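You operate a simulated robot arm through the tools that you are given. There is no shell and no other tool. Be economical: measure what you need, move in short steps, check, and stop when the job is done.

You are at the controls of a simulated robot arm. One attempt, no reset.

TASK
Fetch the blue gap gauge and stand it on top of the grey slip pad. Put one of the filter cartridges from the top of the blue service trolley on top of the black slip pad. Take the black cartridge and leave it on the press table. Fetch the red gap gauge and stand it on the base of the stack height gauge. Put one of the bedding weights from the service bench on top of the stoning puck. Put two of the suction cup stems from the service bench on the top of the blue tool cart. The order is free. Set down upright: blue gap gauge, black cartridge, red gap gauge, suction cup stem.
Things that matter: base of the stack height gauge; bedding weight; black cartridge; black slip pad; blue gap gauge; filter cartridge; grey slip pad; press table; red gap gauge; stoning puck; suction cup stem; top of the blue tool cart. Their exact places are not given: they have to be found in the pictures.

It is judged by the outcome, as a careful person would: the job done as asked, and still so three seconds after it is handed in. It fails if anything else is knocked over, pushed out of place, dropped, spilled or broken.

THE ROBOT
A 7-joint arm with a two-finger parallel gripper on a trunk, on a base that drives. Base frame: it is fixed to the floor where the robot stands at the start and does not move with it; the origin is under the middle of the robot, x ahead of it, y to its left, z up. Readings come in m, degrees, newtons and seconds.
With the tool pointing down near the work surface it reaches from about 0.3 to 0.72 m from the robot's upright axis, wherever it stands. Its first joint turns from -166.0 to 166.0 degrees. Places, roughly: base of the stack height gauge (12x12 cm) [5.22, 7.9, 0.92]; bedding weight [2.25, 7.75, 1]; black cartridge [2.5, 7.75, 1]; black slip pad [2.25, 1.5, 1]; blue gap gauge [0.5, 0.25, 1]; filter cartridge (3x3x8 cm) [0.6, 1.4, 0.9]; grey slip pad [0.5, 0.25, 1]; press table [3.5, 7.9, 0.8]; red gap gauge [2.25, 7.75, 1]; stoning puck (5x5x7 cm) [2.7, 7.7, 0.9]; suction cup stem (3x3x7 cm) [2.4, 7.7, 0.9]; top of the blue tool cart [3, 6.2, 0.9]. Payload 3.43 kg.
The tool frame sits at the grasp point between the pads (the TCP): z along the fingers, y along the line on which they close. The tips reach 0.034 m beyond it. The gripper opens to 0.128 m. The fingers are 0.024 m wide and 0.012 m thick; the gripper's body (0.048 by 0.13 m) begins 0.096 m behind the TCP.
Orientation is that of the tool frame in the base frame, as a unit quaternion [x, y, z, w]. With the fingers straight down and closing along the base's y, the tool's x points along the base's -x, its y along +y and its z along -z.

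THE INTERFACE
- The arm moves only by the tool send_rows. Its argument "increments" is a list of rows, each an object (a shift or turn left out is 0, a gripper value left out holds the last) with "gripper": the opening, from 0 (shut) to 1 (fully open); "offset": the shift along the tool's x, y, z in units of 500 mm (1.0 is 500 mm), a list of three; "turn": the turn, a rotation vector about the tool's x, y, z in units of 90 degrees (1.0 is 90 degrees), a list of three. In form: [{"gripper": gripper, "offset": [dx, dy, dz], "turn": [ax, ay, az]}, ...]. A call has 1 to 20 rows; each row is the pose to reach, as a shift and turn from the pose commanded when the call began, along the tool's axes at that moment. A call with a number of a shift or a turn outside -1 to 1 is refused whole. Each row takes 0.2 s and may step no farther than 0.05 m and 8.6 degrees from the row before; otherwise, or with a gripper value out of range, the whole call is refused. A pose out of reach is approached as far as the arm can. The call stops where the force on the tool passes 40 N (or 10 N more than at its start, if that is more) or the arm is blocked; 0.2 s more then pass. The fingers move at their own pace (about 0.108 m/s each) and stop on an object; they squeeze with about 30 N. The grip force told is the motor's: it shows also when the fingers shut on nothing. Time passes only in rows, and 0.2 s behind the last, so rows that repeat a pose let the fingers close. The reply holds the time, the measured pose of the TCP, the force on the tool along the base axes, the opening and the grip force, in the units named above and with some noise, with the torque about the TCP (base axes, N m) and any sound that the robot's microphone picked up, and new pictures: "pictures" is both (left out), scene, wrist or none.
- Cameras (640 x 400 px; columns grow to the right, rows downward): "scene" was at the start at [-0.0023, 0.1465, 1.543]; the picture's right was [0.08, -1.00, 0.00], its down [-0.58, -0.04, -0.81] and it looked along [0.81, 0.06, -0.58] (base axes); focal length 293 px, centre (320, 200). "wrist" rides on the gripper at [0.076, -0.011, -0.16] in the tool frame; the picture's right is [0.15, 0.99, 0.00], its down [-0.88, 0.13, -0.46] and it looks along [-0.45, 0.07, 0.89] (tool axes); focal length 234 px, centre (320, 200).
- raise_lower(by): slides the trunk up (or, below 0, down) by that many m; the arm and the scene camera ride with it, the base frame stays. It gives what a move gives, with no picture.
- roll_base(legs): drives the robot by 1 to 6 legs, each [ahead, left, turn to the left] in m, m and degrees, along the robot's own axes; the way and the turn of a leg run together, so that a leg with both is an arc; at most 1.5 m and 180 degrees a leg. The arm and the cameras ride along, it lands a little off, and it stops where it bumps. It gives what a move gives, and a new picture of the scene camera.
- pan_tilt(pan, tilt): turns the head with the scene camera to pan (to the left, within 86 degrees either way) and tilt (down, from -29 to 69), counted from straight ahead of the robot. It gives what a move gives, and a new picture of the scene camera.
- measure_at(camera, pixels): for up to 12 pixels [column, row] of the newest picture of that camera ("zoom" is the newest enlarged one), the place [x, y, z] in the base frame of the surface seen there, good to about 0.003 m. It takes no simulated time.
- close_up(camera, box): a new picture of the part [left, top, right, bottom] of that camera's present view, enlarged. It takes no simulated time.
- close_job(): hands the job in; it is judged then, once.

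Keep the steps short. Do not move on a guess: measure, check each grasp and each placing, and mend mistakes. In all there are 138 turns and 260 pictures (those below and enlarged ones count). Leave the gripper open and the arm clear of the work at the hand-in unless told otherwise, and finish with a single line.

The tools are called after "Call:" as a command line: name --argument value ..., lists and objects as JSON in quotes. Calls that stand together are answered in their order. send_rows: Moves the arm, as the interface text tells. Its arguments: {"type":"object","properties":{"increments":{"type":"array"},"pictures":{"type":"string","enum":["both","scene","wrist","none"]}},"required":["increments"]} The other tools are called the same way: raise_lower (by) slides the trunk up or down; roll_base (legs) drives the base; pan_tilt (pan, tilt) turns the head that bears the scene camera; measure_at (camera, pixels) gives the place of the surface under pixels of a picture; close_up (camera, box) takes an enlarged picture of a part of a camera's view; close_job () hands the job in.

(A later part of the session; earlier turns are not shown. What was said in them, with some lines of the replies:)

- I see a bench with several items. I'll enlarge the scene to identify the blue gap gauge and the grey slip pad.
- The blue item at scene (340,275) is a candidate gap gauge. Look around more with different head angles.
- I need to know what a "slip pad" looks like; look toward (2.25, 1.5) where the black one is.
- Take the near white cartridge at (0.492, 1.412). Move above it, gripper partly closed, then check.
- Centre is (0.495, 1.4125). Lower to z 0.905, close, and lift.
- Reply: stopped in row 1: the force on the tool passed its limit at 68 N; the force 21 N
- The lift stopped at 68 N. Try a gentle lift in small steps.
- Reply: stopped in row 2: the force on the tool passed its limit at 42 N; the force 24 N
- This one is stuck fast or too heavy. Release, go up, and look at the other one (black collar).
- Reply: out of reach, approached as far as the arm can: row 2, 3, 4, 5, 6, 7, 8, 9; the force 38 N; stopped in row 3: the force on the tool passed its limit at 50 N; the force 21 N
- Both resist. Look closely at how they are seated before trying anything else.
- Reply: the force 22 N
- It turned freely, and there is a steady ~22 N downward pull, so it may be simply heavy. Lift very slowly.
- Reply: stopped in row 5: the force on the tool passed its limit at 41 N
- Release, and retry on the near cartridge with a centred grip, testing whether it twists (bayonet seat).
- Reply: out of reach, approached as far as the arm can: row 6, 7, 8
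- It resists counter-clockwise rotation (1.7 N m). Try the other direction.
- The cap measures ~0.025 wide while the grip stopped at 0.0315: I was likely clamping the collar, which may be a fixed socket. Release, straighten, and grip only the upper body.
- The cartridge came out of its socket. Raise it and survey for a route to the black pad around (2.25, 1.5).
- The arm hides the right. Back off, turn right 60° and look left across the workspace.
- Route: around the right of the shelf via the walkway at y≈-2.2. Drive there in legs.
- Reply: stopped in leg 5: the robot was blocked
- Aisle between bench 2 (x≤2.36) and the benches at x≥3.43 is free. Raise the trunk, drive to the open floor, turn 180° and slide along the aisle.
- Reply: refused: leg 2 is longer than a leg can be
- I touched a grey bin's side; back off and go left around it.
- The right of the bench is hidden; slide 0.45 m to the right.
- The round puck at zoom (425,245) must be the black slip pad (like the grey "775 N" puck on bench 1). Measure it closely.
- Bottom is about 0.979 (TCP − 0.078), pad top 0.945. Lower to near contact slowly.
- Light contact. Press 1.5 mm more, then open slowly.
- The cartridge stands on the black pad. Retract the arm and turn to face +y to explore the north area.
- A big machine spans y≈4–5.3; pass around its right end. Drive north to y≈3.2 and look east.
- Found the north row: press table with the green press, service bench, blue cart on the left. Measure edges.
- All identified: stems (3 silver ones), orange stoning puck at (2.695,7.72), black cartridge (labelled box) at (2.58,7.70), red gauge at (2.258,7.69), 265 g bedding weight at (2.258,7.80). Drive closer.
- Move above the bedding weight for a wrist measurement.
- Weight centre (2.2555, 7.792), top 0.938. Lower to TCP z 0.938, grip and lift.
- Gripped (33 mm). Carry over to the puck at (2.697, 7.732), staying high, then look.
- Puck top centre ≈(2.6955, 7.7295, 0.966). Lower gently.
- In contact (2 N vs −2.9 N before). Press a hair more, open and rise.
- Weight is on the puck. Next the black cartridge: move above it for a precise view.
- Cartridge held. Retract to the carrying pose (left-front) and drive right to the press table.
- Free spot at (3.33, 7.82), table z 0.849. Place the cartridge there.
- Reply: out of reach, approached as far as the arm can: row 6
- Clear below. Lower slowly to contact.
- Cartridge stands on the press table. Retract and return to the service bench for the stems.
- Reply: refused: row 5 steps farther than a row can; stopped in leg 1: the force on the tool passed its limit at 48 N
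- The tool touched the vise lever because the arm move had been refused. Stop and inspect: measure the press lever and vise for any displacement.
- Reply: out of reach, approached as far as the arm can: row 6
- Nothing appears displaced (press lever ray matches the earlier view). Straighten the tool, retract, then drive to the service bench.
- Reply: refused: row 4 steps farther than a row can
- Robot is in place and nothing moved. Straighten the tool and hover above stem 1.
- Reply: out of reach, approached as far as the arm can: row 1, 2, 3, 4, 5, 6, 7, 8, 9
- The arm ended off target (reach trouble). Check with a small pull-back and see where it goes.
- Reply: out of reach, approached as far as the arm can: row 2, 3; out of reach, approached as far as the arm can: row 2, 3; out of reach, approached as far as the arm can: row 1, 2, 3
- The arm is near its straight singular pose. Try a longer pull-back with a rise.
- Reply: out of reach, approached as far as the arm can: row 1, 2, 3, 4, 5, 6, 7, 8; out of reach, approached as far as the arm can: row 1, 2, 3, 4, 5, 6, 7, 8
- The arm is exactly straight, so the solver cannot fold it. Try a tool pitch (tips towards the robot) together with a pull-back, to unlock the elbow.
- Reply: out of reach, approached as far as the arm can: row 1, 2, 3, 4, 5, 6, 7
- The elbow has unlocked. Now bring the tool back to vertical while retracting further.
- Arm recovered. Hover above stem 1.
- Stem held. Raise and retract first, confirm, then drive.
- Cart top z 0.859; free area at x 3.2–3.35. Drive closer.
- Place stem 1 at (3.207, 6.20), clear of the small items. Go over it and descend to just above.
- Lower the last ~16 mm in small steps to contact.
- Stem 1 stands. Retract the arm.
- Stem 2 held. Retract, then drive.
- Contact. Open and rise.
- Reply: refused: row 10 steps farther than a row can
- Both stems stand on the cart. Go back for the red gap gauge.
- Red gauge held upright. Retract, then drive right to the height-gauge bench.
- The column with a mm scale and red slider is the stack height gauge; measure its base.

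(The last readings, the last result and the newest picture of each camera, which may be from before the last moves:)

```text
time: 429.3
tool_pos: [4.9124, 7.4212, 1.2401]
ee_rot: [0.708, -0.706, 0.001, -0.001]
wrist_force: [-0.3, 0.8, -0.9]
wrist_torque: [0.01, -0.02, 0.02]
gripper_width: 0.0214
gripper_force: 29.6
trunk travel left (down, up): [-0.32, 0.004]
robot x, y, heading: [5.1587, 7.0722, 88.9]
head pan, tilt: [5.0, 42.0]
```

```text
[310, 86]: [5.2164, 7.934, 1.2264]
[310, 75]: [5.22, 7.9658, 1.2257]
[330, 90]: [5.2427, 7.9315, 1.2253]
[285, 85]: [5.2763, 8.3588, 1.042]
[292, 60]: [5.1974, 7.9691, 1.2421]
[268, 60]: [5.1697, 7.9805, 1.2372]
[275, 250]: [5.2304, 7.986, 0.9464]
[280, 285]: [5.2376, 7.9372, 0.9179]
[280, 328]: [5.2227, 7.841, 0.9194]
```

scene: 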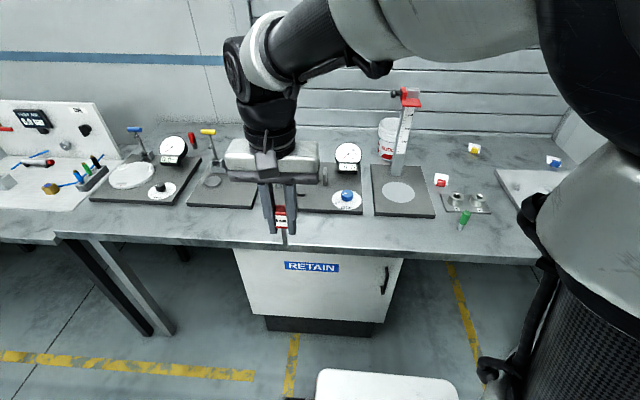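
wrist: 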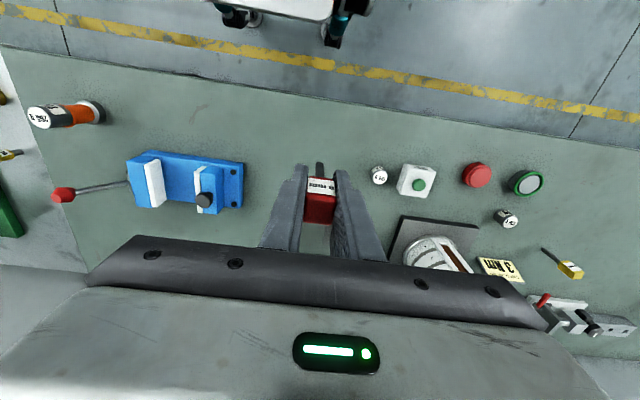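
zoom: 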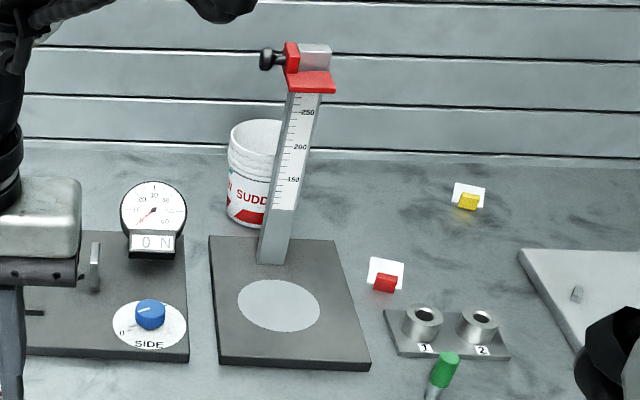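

Call:
roll_base --legs '[[0.14, 0, 1.0]]'

```text
time: 430.6
tool_pos: [4.9066, 7.5572, 1.2409]
ee_rot: [0.715, -0.699, 0.001, -0.001]
wrist_force: [0.2, 0.0, -0.8]
wrist_torque: [-0.03, -0.03, -0.02]
gripper_width: 0.0215
gripper_force: 30.0
trunk travel left (down, up): [-0.32, 0.004]
robot x, y, heading: [5.1556, 7.213, 90.0]
head pan, tilt: [5.0, 42.0]
```

scene: 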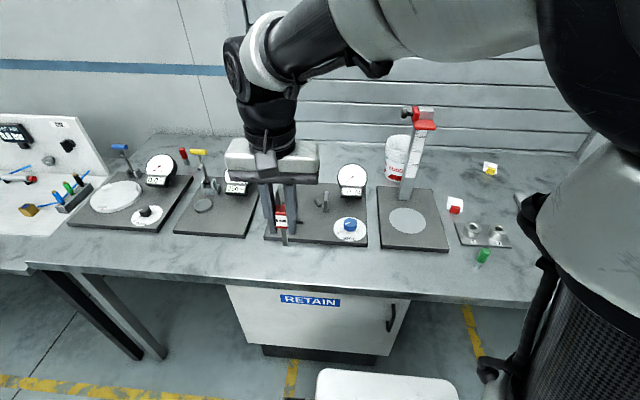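

Call:
send_rows --increments '[{"gripper": 0, "offset": [-0.057, -0.066, 0]}, {"offset": [-0.114, -0.132, 0]}, {"offset": [-0.171, -0.198, 0]}, {"offset": [-0.228, -0.264, 0]}, {"offset": [-0.286, -0.33, 0]}, {"offset": [-0.343, -0.396, 0]}, {"offset": [-0.4, -0.462, 0]}, {"offset": [-0.457, -0.528, 0]}, {"offset": [-0.514, -0.594, 0]}, {"offset": [-0.571, -0.66, 0]}]' --pictures "both"

```text
time: 432.8
tool_pos: [5.2307, 7.8477, 1.2418]
ee_rot: [0.715, -0.699, 0.002, 0.0]
wrist_force: [-0.1, -0.3, -0.9]
wrist_torque: [-0.02, 0.01, -0.02]
gripper_width: 0.0213
gripper_force: 30.7
trunk travel left (down, up): [-0.32, 0.004]
robot x, y, heading: [5.1533, 7.212, 90.2]
head pan, tilt: [5.0, 42.0]
```

scene: 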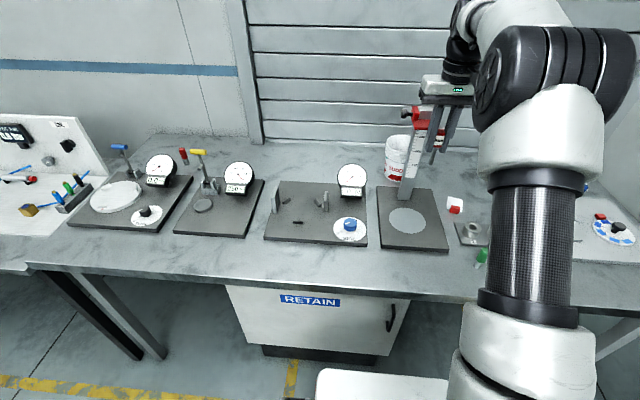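
wrist: 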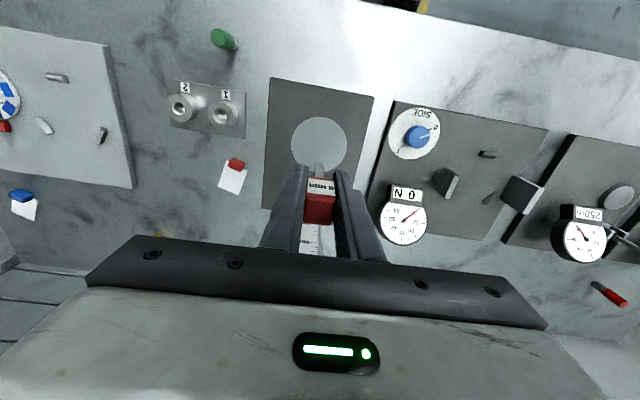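

Clear. Descend in steps to just above the base.

Call:
send_rows --increments '[{"gripper": 0, "offset": [0, 0, 0.08]}, {"offset": [0, 0, 0.16]}, {"offset": [0, 0, 0.24]}, {"offset": [0, 0, 0.32]}, {"offset": [0, 0, 0.39]}, {"offset": [0, 0, 0.44]}, {"offset": [0, 0, 0.466]}]' --pictures "wrist"

Call:
close_up --camera "scene" --box '[370, 90, 500, 260]'

```text
time: 434.4
tool_pos: [5.2332, 7.8479, 1.0081]
ee_rot: [0.715, -0.699, 0.001, -0.001]
wrist_force: [-0.4, 0.1, -0.4]
wrist_torque: [0.0, 0.02, -0.01]
gripper_width: 0.0212
gripper_force: 30.5
trunk travel left (down, up): [-0.32, 0.004]
robot x, y, heading: [5.1527, 7.2172, 90.3]
head pan, tilt: [5.0, 42.0]
```

wrist: 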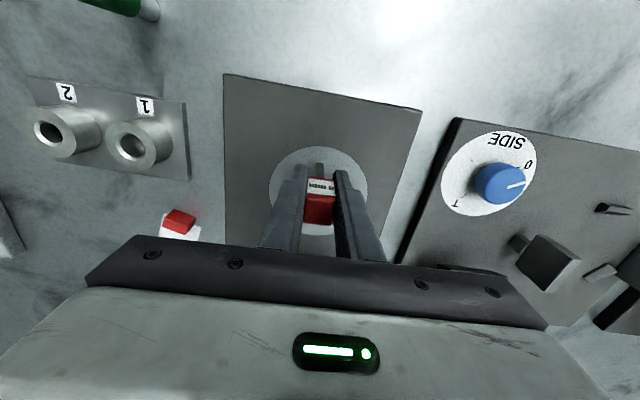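

```text
2.35 times, centred on (435, 175) of scene
```

zoom: 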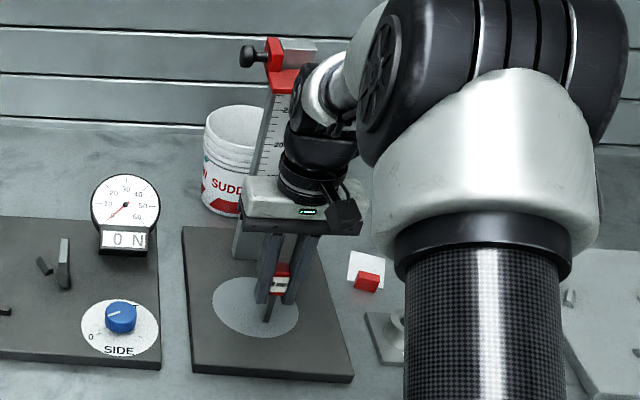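

Nearly there. Lower in 1 mm steps to contact.

Call:
send_rows --increments '[{"gripper": 0, "offset": [0, 0, 0.018]}, {"offset": [0, 0, 0.022]}, {"offset": [0, 0, 0.025]}, {"offset": [0, 0, 0.027]}, {"offset": [0, 0, 0.029]}]' --pictures "none"

```text
time: 435.6
tool_pos: [5.2324, 7.8476, 0.995]
ee_rot: [0.715, -0.699, 0.001, -0.001]
wrist_force: [0.2, -1.1, -0.6]
wrist_torque: [-0.02, 0.02, 0.02]
gripper_width: 0.0214
gripper_force: 30.6
trunk travel left (down, up): [-0.32, 0.004]
robot x, y, heading: [5.1508, 7.2168, 89.8]
head pan, tilt: [5.0, 42.0]
```

Call:
send_rows --increments '[{"gripper": 0, "offset": [0, 0, 0.001]}, {"offset": [0, 0, 0.002]}, {"offset": [0, 0, 0.003]}, {"offset": [0, 0, 0.004]}]' --pictures "none"

```text
time: 436.6
tool_pos: [5.2331, 7.8481, 0.9933]
ee_rot: [0.715, -0.699, 0.001, -0.003]
wrist_force: [-0.4, -1.8, 16.0]
wrist_torque: [-0.13, 0.01, -0.01]
gripper_width: 0.0213
gripper_force: 30.0
trunk travel left (down, up): [-0.32, 0.004]
robot x, y, heading: [5.1477, 7.211, 90.0]
head pan, tilt: [5.0, 42.0]
```

Call:
send_rows --increments '[{"gripper": 0, "offset": [0, 0, -0.0015]}, {"gripper": 0.19, "offset": [0, 0, -0.0015]}, {"gripper": 0.22, "offset": [0, 0, -0.0015]}, {"gripper": 0.28, "offset": [0, 0, -0.0015]}, {"gripper": 0.35, "offset": [0, 0, -0.0015]}, {"gripper": 0.4, "offset": [0, 0, -0.0015]}, {"gripper": 0.4, "offset": [0, 0, -0.04]}, {"offset": [0, 0, -0.1]}, {"offset": [0, 0, -0.18]}, {"offset": [0, 0, -0.26]}]' --pictures "wrist"

Call:
close_up --camera "scene" --box '[370, 90, 500, 260]'

```text
time: 438.8
tool_pos: [5.2309, 7.8466, 1.1222]
ee_rot: [0.715, -0.699, 0.001, -0.002]
wrist_force: [0.8, 0.3, 0.6]
wrist_torque: [-0.01, 0.0, -0.01]
gripper_width: 0.0514
gripper_force: 0.0
trunk travel left (down, up): [-0.32, 0.004]
robot x, y, heading: [5.1541, 7.2182, 90.2]
head pan, tilt: [5.0, 42.0]
```

wrist: 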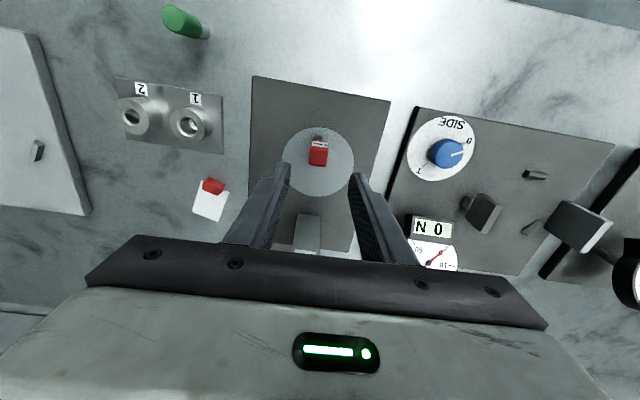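

```text
2.35 times, centred on (435, 175) of scene
```

zoom: 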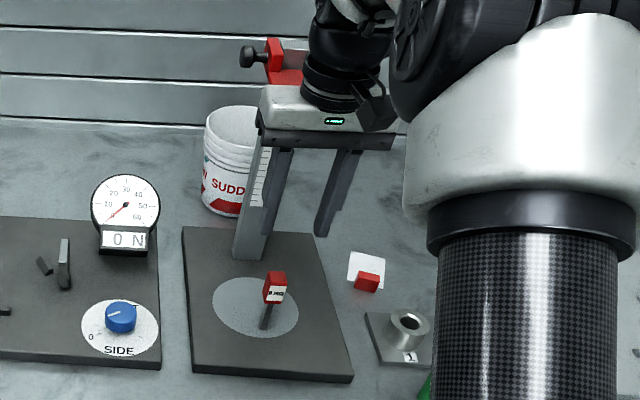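

The red gauge stands on the base. Retract along the same path.

Call:
send_rows --increments '[{"gripper": 0.4, "offset": [0.0, 0, -0.08]}, {"offset": [0, 0, -0.16]}, {"offset": [0, 0, -0.24]}, {"offset": [0.07, 0.06, -0.24]}, {"offset": [0.14, 0.12, -0.24]}, {"offset": [0.21, 0.18, -0.24]}, {"offset": [0.28, 0.24, -0.24]}, {"offset": [0.35, 0.3, -0.24]}, {"offset": [0.42, 0.36, -0.24]}, {"offset": [0.48, 0.42, -0.24]}, {"offset": [0.53, 0.49, -0.24]}, {"offset": [0.56, 0.57, -0.24]}]' --pictures "none"

Call:
close_up --camera "scene" --box '[370, 90, 500, 260]'

```text
time: 441.4
tool_pos: [4.9512, 7.5618, 1.2407]
ee_rot: [0.714, -0.7, 0.001, -0.001]
wrist_force: [0.2, 0.1, -0.4]
wrist_torque: [-0.01, 0.0, 0.0]
gripper_width: 0.0508
gripper_force: 0.1
trunk travel left (down, up): [-0.32, 0.004]
robot x, y, heading: [5.1506, 7.2104, 90.0]
head pan, tilt: [5.0, 42.0]
```

```text
2.35 times, centred on (435, 175) of scene
```

zoom: 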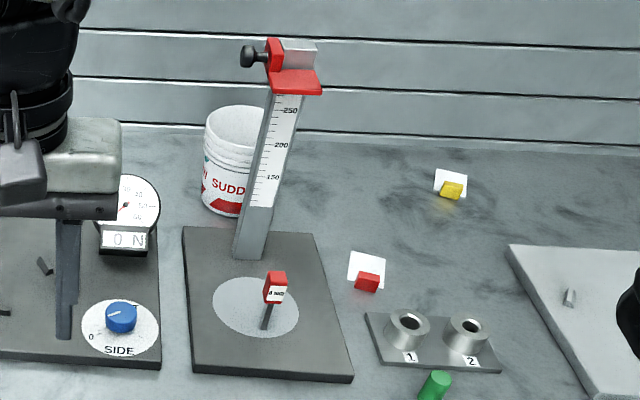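

Now return to bench 1 by the same route, backwards.

Call:
roll_base --legs '[[-1.1, -0.32, 0], [-1.4, 0, 0], [-1.4, 0, 0], [0, 1.3, 0], [0, 1.3, 0]]'

```text
time: 485.2
tool_pos: [2.7084, 3.566, 1.2411]
ee_rot: [0.72, -0.694, 0.001, -0.002]
wrist_force: [0.7, 0.4, -0.4]
wrist_torque: [0.0, 0.01, -0.01]
gripper_width: 0.051
gripper_force: 0.1
trunk travel left (down, up): [-0.32, 0.004]
robot x, y, heading: [2.9116, 3.2265, 91.1]
head pan, tilt: [5.0, 42.0]
```

scene: 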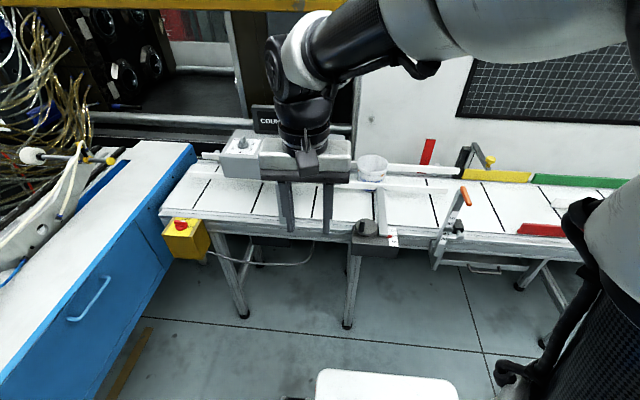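

Call:
roll_base --legs '[[-1.4, 0, -1.1], [-1.4, 0, 0], [-1.2, 0, 0], [0, 0.5, 0], [-0.9, 1.0, 0]]'

```text
time: 518.8
tool_pos: [1.2518, -1.3463, 1.2405]
ee_rot: [0.715, -0.699, 0.001, -0.001]
wrist_force: [0.4, 0.3, -0.5]
wrist_torque: [0.02, -0.03, 0.01]
gripper_width: 0.051
gripper_force: 0.1
trunk travel left (down, up): [-0.32, 0.004]
robot x, y, heading: [1.4517, -1.6952, 90.2]
head pan, tilt: [5.0, 42.0]
```

scene: 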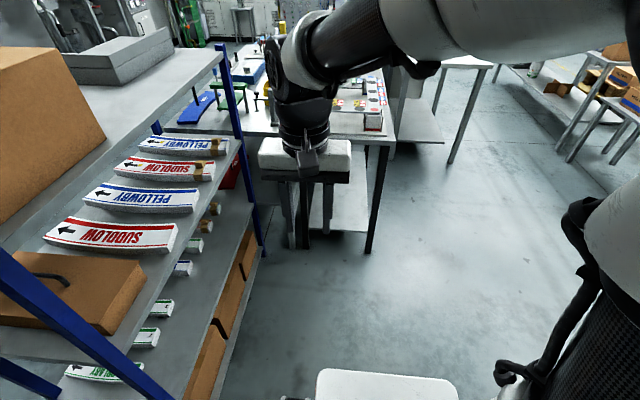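

Call:
roll_base --legs '[[-0.55, 0.05, 0], [0, 0.25, 0], [0, 0, -90.2], [-1.4, 0, 0], [-0.35, 1.2, 0]]'

```text
time: 546.4
tool_pos: [-0.2394, -0.8518, 1.2407]
ee_rot: [-0.01, 1.0, -0.002, 0.0]
wrist_force: [0.3, -0.4, 0.3]
wrist_torque: [0.0, -0.02, 0.01]
gripper_width: 0.0513
gripper_force: 0.0
trunk travel left (down, up): [-0.32, 0.004]
robot x, y, heading: [-0.5902, -1.0479, -0.1]
head pan, tilt: [5.0, 42.0]
```

scene: 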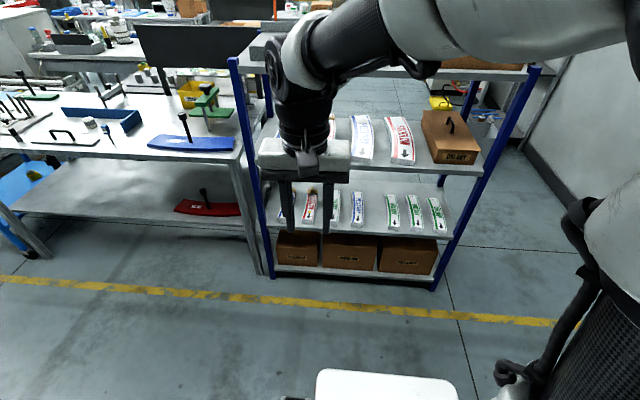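

Call:
roll_base --legs '[[0, 1.25, 0], [0.59, 0, 0]]'

Call:
pan_tilt --pan 5 --tilt 50

Call:
close_up --camera "scene" --box '[220, 120, 420, 270]'

```text
time: 561.6
tool_pos: [0.3555, 0.3927, 1.2408]
ee_rot: [-0.007, 1.0, -0.002, 0.0]
wrist_force: [-0.6, 0.9, 0.5]
wrist_torque: [0.0, -0.03, -0.01]
gripper_width: 0.0511
gripper_force: 0.0
trunk travel left (down, up): [-0.32, 0.004]
robot x, y, heading: [0.0055, 0.1946, -0.2]
head pan, tilt: [5.0, 42.0]
```

scene: 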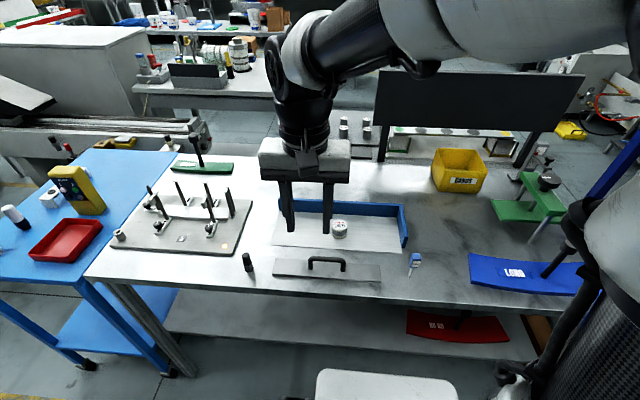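

```text
time: 562.3
tool_pos: [0.3547, 0.3922, 1.2399]
ee_rot: [-0.006, 1.0, -0.002, 0.0]
wrist_force: [-0.6, 0.0, -0.8]
wrist_torque: [0.0, -0.01, -0.02]
gripper_width: 0.0512
gripper_force: 0.0
trunk travel left (down, up): [-0.32, 0.004]
robot x, y, heading: [0.0029, 0.1955, -0.5]
head pan, tilt: [5.0, 50.0]
```

scene: 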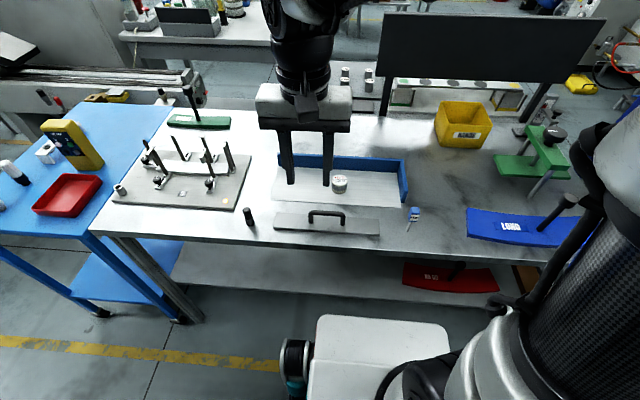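

```text
2.67 times, centred on (320, 195) of scene
```

zoom: 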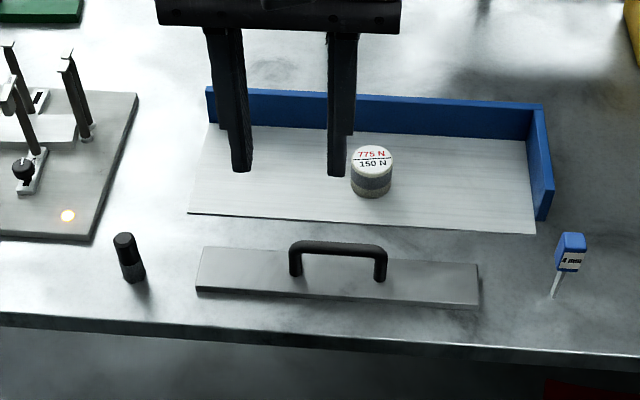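

Call:
close_up --camera "scene" --box '[320, 160, 440, 240]'

Call:
measure_at --camera "zoom" --pixels '[[105, 82], [105, 95], [105, 112], [70, 97], [142, 97], [500, 255], [515, 255], [505, 285], [475, 355], [480, 340]]'

```text
5.00 times, centred on (380, 200) of scene
```

zoom: 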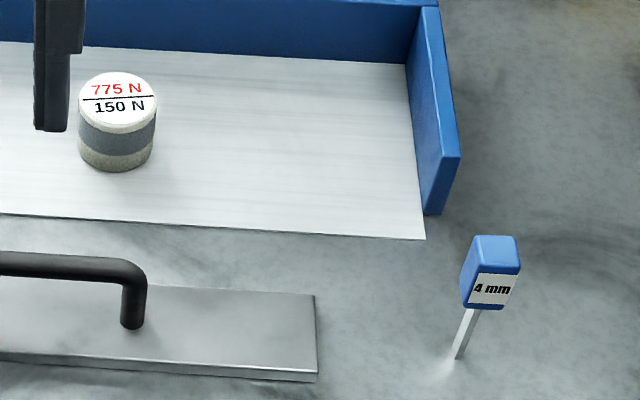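

```text
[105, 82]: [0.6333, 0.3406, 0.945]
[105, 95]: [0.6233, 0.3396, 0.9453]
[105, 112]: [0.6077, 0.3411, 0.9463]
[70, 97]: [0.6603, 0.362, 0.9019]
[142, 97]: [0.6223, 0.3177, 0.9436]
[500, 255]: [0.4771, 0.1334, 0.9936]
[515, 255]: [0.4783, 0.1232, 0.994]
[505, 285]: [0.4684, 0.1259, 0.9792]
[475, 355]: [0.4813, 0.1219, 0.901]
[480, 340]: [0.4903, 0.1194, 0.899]
```

Call:
send_rows --increments '[{"gripper": 0.45, "offset": [-0.0397, -0.0878, 0]}, {"offset": [-0.0793, -0.1757, 0]}, {"offset": [-0.119, -0.2635, 0]}, {"offset": [-0.1587, -0.3513, 0]}, {"offset": [-0.198, -0.439, 0]}, {"offset": [-0.238, -0.527, 0]}, {"offset": [-0.238, -0.527, 0.09]}, {"offset": [-0.238, -0.527, 0.18]}, {"offset": [-0.238, -0.527, 0.27]}, {"offset": [-0.238, -0.527, 0.29]}, {"offset": [-0.238, -0.527, 0.29]}]' --pictures "none"

Call:
close_up --camera "wrist" --box '[240, 80, 400, 240]'

Call:
measure_at --camera "zoom" --pixels '[[320, 180], [300, 180], [340, 180], [320, 165], [320, 200], [320, 210], [310, 190]]'

```text
time: 564.7
tool_pos: [0.477, 0.1298, 1.0955]
ee_rot: [-0.008, 1.0, -0.002, 0.0]
wrist_force: [0.1, -0.7, -0.2]
wrist_torque: [-0.01, 0.02, -0.02]
gripper_width: 0.0576
gripper_force: 0.0
trunk travel left (down, up): [-0.32, 0.004]
robot x, y, heading: [0.0042, 0.1963, -0.4]
head pan, tilt: [5.0, 50.0]
```

```text
2.50 times, centred on (320, 160) of wrist
```

zoom: 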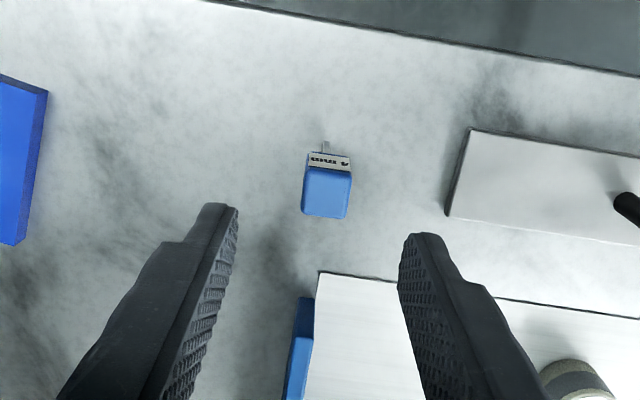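

```text
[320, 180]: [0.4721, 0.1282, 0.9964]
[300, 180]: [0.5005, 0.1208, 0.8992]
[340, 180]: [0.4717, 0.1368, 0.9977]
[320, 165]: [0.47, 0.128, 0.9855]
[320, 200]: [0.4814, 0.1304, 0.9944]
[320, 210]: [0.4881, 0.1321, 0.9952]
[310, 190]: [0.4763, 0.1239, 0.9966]
```

Call:
send_rows --increments '[{"gripper": 0.4, "offset": [-0.001, 0.002, 0.07]}, {"offset": [-0.001, 0.002, 0.15]}, {"offset": [-0.001, 0.002, 0.21]}, {"offset": [-0.001, 0.002, 0.245]}, {"gripper": 0.25, "offset": [-0.001, 0.002, 0.245]}, {"gripper": 0.15, "offset": [-0.001, 0.002, 0.245]}, {"gripper": 0, "offset": [-0.001, 0.002, 0.245]}, {"offset": [-0.001, 0.002, 0.245]}]' --pictures "none"

Call:
send_rows --increments '[{"gripper": 0, "offset": [0, 0, -0.01]}, {"offset": [0, 0, -0.05]}, {"offset": [0, 0, -0.14]}, {"offset": [0, 0, -0.2]}, {"offset": [0, 0, -0.25]}]' --pictures "wrist"

Call:
close_up --camera "scene" --box '[340, 140, 460, 240]'

```text
time: 566.5
tool_pos: [0.4779, 0.1314, 0.9744]
ee_rot: [-0.007, 1.0, -0.002, 0.0]
wrist_force: [-0.3, -0.3, 0.7]
wrist_torque: [0.03, -0.03, -0.01]
gripper_width: 0.0212
gripper_force: 29.5
trunk travel left (down, up): [-0.32, 0.004]
robot x, y, heading: [0.0122, 0.1979, -0.3]
head pan, tilt: [5.0, 50.0]
```

```text
time: 567.7
tool_pos: [0.4785, 0.1298, 1.0997]
ee_rot: [-0.008, 1.0, -0.001, 0.0]
wrist_force: [-0.1, 0.4, -0.1]
wrist_torque: [-0.01, -0.01, 0.01]
gripper_width: 0.0211
gripper_force: 29.7
trunk travel left (down, up): [-0.32, 0.004]
robot x, y, heading: [0.0054, 0.1976, -0.3]
head pan, tilt: [5.0, 50.0]
```

wrist: 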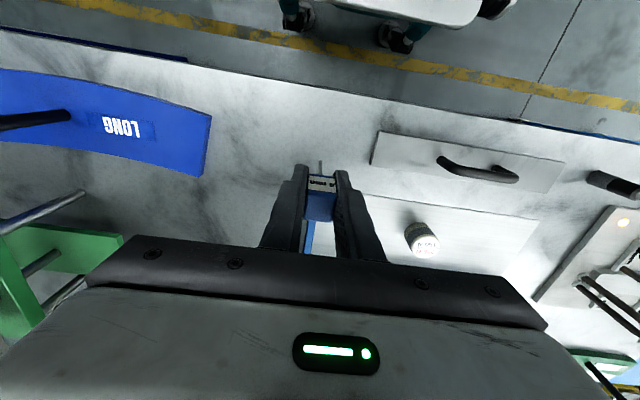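

```text
4.00 times, centred on (400, 190) of scene
```

zoom: 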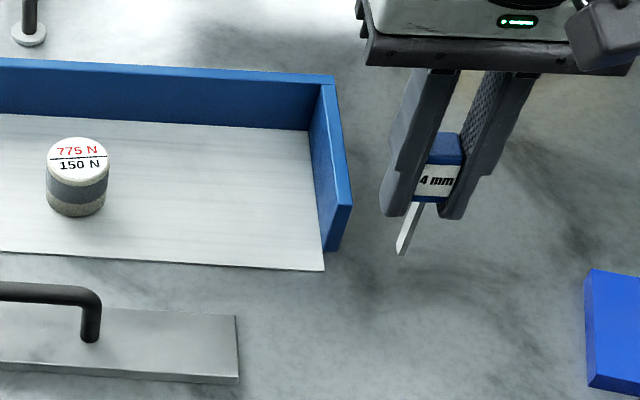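

Blue gauge held. Carry it over the grey pad centre (0.6165, 0.332).

Call:
send_rows --increments '[{"gripper": 0, "offset": [0, 0, -0.05]}, {"offset": [-0.047, 0.0667, -0.05]}, {"offset": [-0.094, 0.133, -0.05]}, {"offset": [-0.141, 0.2, -0.05]}, {"offset": [-0.188, 0.267, -0.05]}, {"offset": [-0.235, 0.333, -0.05]}, {"offset": [-0.282, 0.4, -0.05]}, {"offset": [-0.282, 0.4, 0.03]}, {"offset": [-0.282, 0.4, 0.1]}, {"offset": [-0.282, 0.4, 0.12]}, {"offset": [-0.282, 0.4, 0.12]}]' --pictures "wrist"

Call:
close_up --camera "scene" --box '[290, 130, 390, 220]'

Call:
close_up --camera "wrist" --box '[260, 120, 380, 240]'

```text
time: 570.1
tool_pos: [0.616, 0.3327, 1.0372]
ee_rot: [-0.007, 1.0, -0.002, 0.0]
wrist_force: [0.1, -0.1, -0.4]
wrist_torque: [0.02, 0.03, -0.02]
gripper_width: 0.0213
gripper_force: 29.9
trunk travel left (down, up): [-0.32, 0.004]
robot x, y, heading: [0.0063, 0.1927, -0.1]
head pan, tilt: [5.0, 50.0]
```

wrist: 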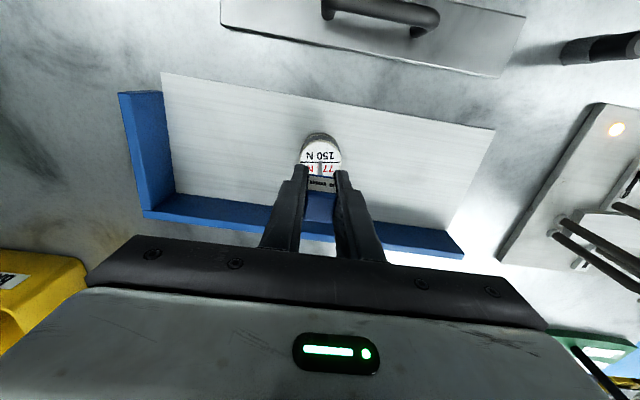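

```text
4.44 times, centred on (340, 175) of scene
```

zoom: 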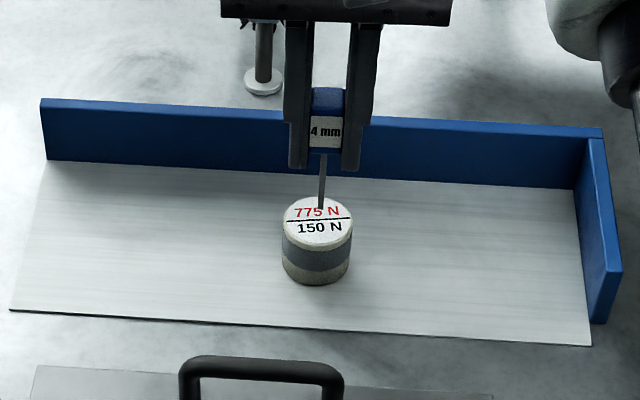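

```text
3.33 times, centred on (320, 180) of wrist
```

zoom: 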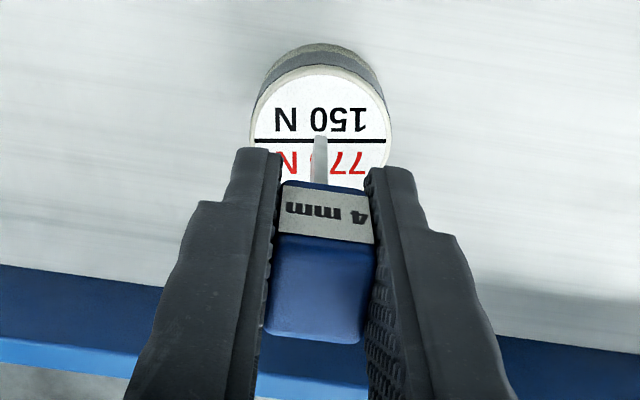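

Centred. Lower gently.

Call:
send_rows --increments '[{"gripper": 0, "offset": [0, 0, 0.02]}, {"offset": [0, 0, 0.026]}, {"offset": [0, 0, 0.029]}, {"offset": [0, 0, 0.031]}, {"offset": [0, 0, 0.033]}]' --pictures "none"

```text
time: 571.3
tool_pos: [0.6159, 0.3329, 1.0222]
ee_rot: [-0.006, 1.0, -0.001, 0.0]
wrist_force: [-0.5, -0.6, -0.7]
wrist_torque: [0.01, -0.02, -0.01]
gripper_width: 0.0214
gripper_force: 30.1
trunk travel left (down, up): [-0.32, 0.004]
robot x, y, heading: [0.0058, 0.1954, -0.2]
head pan, tilt: [5.0, 50.0]
```

Call:
send_rows --increments '[{"gripper": 0, "offset": [0, 0, 0.0015]}, {"offset": [0, 0, 0.003]}, {"offset": [0, 0, 0.004]}]' --pictures "none"

```text
time: 572.1
tool_pos: [0.6172, 0.3324, 1.0189]
ee_rot: [-0.007, 1.0, -0.002, -0.001]
wrist_force: [-0.3, -0.6, 0.8]
wrist_torque: [-0.03, 0.04, -0.01]
gripper_width: 0.0213
gripper_force: 30.0
trunk travel left (down, up): [-0.32, 0.004]
robot x, y, heading: [0.0022, 0.1938, -0.5]
head pan, tilt: [5.0, 50.0]
```

Call:
send_rows --increments '[{"gripper": 0, "offset": [0, 0, 0.001]}, {"offset": [0, 0, 0.002]}]' --pictures "none"

Call:
close_up --camera "scene" --box '[310, 150, 370, 204]'

```text
time: 572.7
tool_pos: [0.6158, 0.3339, 1.0194]
ee_rot: [-0.007, 1.0, -0.001, 0.0]
wrist_force: [-0.5, -0.3, 8.5]
wrist_torque: [-0.04, 0.07, 0.01]
gripper_width: 0.0212
gripper_force: 30.4
trunk travel left (down, up): [-0.32, 0.004]
robot x, y, heading: [0.007, 0.1948, -0.3]
head pan, tilt: [5.0, 50.0]
```

```text
7.41 times, centred on (340, 177) of scene
```

zoom: 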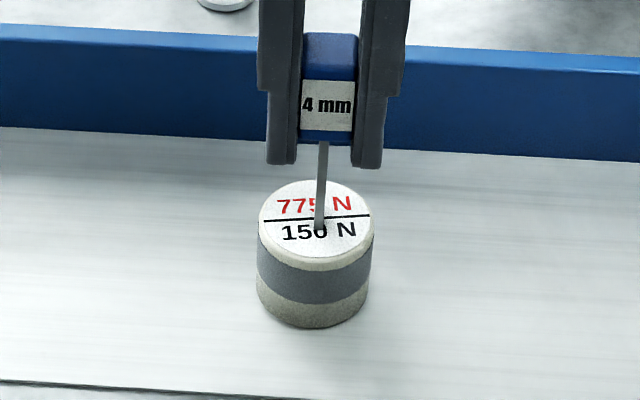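

In contact. Ease off half a millimetre, open slowly, and rise straight up.

Call:
send_rows --increments '[{"gripper": 0, "offset": [0, 0, -0.001]}, {"gripper": 0.18, "offset": [0, 0, -0.001]}, {"gripper": 0.2, "offset": [0, 0, -0.001]}, {"gripper": 0.25, "offset": [0, 0, -0.001]}, {"gripper": 0.32, "offset": [0, 0, -0.001]}, {"gripper": 0.4, "offset": [0, 0, -0.001]}, {"gripper": 0.4, "offset": [0, 0, -0.03]}, {"offset": [0, 0, -0.09]}, {"offset": [0, 0, -0.17]}, {"offset": [0, 0, -0.25]}]' --pictures "none"

Call:
close_up --camera "scene" --box '[300, 140, 380, 210]'

```text
time: 574.9
tool_pos: [0.6159, 0.3336, 1.1444]
ee_rot: [-0.006, 1.0, -0.002, 0.0]
wrist_force: [-0.2, 0.3, -0.2]
wrist_torque: [0.04, 0.0, -0.01]
gripper_width: 0.0512
gripper_force: 0.1
trunk travel left (down, up): [-0.32, 0.004]
robot x, y, heading: [0.0055, 0.1953, -0.3]
head pan, tilt: [5.0, 50.0]
```

```text
5.71 times, centred on (340, 175) of scene
```

zoom: 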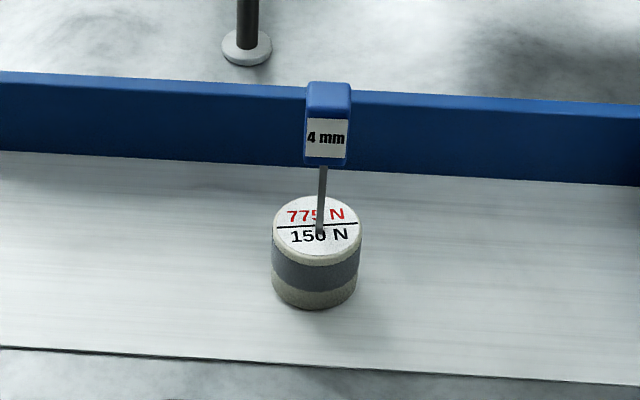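

It stands. Raise, pull back, open fully; then verify it and the cartridge on the black pad.

Call:
send_rows --increments '[{"gripper": 0.4, "offset": [0, 0, -0.08]}, {"offset": [0, 0, -0.16]}, {"offset": [0.08, 0.02, -0.18]}, {"offset": [0.16, 0.04, -0.19]}, {"offset": [0.24, 0.06, -0.19]}, {"offset": [0.32, 0.08, -0.19]}, {"offset": [0.4, 0.1, -0.19]}, {"gripper": 1.0, "offset": [0.48, 0.12, -0.19]}, {"gripper": 1.0, "offset": [0.5, 0.12, -0.19]}, {"gripper": 1.0, "offset": [0.5, 0.12, -0.19]}]' --pictures "scene"

Call:
close_up --camera "scene" --box '[220, 120, 460, 260]'

Call:
pan_tilt --pan 35 --tilt 12

Call:
close_up --camera "scene" --box '[240, 170, 440, 290]'

```text
time: 577.1
tool_pos: [0.3659, 0.39, 1.2378]
ee_rot: [-0.007, 1.0, -0.002, 0.0]
wrist_force: [0.2, -0.4, 0.0]
wrist_torque: [-0.02, 0.04, 0.03]
gripper_width: 0.128
gripper_force: 0.0
trunk travel left (down, up): [-0.32, 0.004]
robot x, y, heading: [0.0046, 0.1979, -0.2]
head pan, tilt: [5.0, 50.0]
```

scene: 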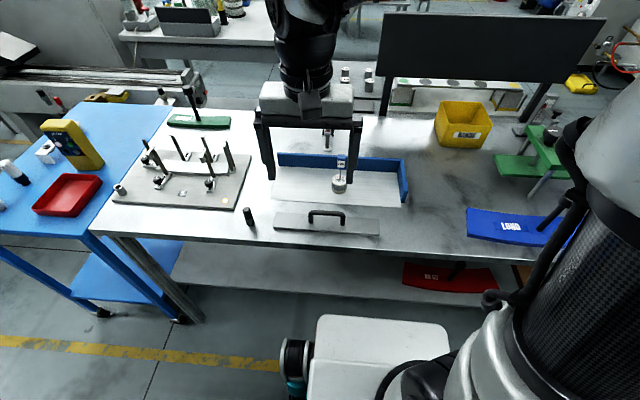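

```text
2.67 times, centred on (340, 190) of scene
```

zoom: 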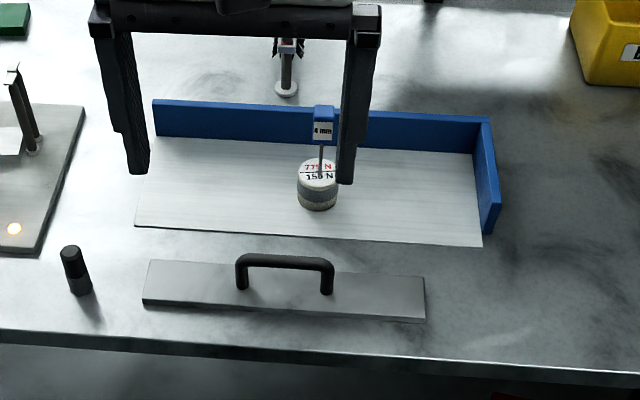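

```text
time: 578.1
tool_pos: [0.366, 0.3891, 1.2384]
ee_rot: [-0.007, 1.0, -0.002, 0.0]
wrist_force: [0.1, 1.0, -0.2]
wrist_torque: [0.0, 0.0, 0.0]
gripper_width: 0.128
gripper_force: 0.0
trunk travel left (down, up): [-0.32, 0.004]
robot x, y, heading: [0.005, 0.196, -0.1]
head pan, tilt: [35.0, 12.0]
```

scene: 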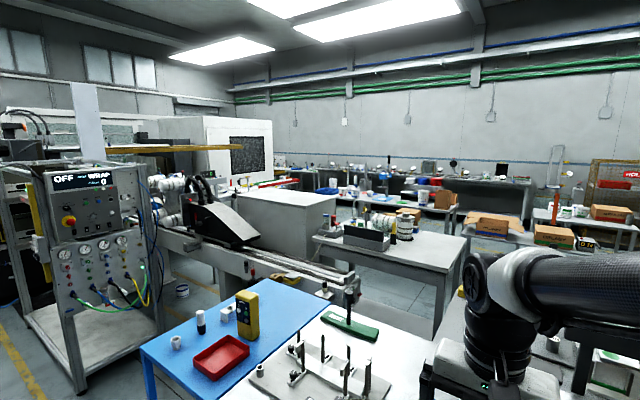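

```text
3.20 times, centred on (340, 230) of scene
```

zoom: 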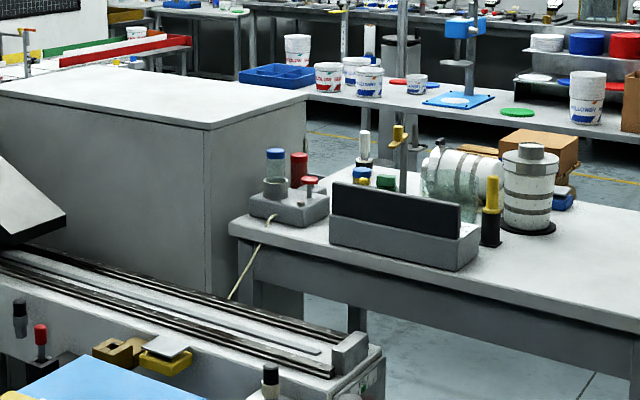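

All placements are verified, the gripper is open and the arm is clear of the work.

Call:
close_job

```text
The job is handed in.
```

All six items were placed as asked and checked in the pictures, but while driving the tool bumped the vise lever and the base touched a grey bin; neither looked displaced, though I checked only the vise.
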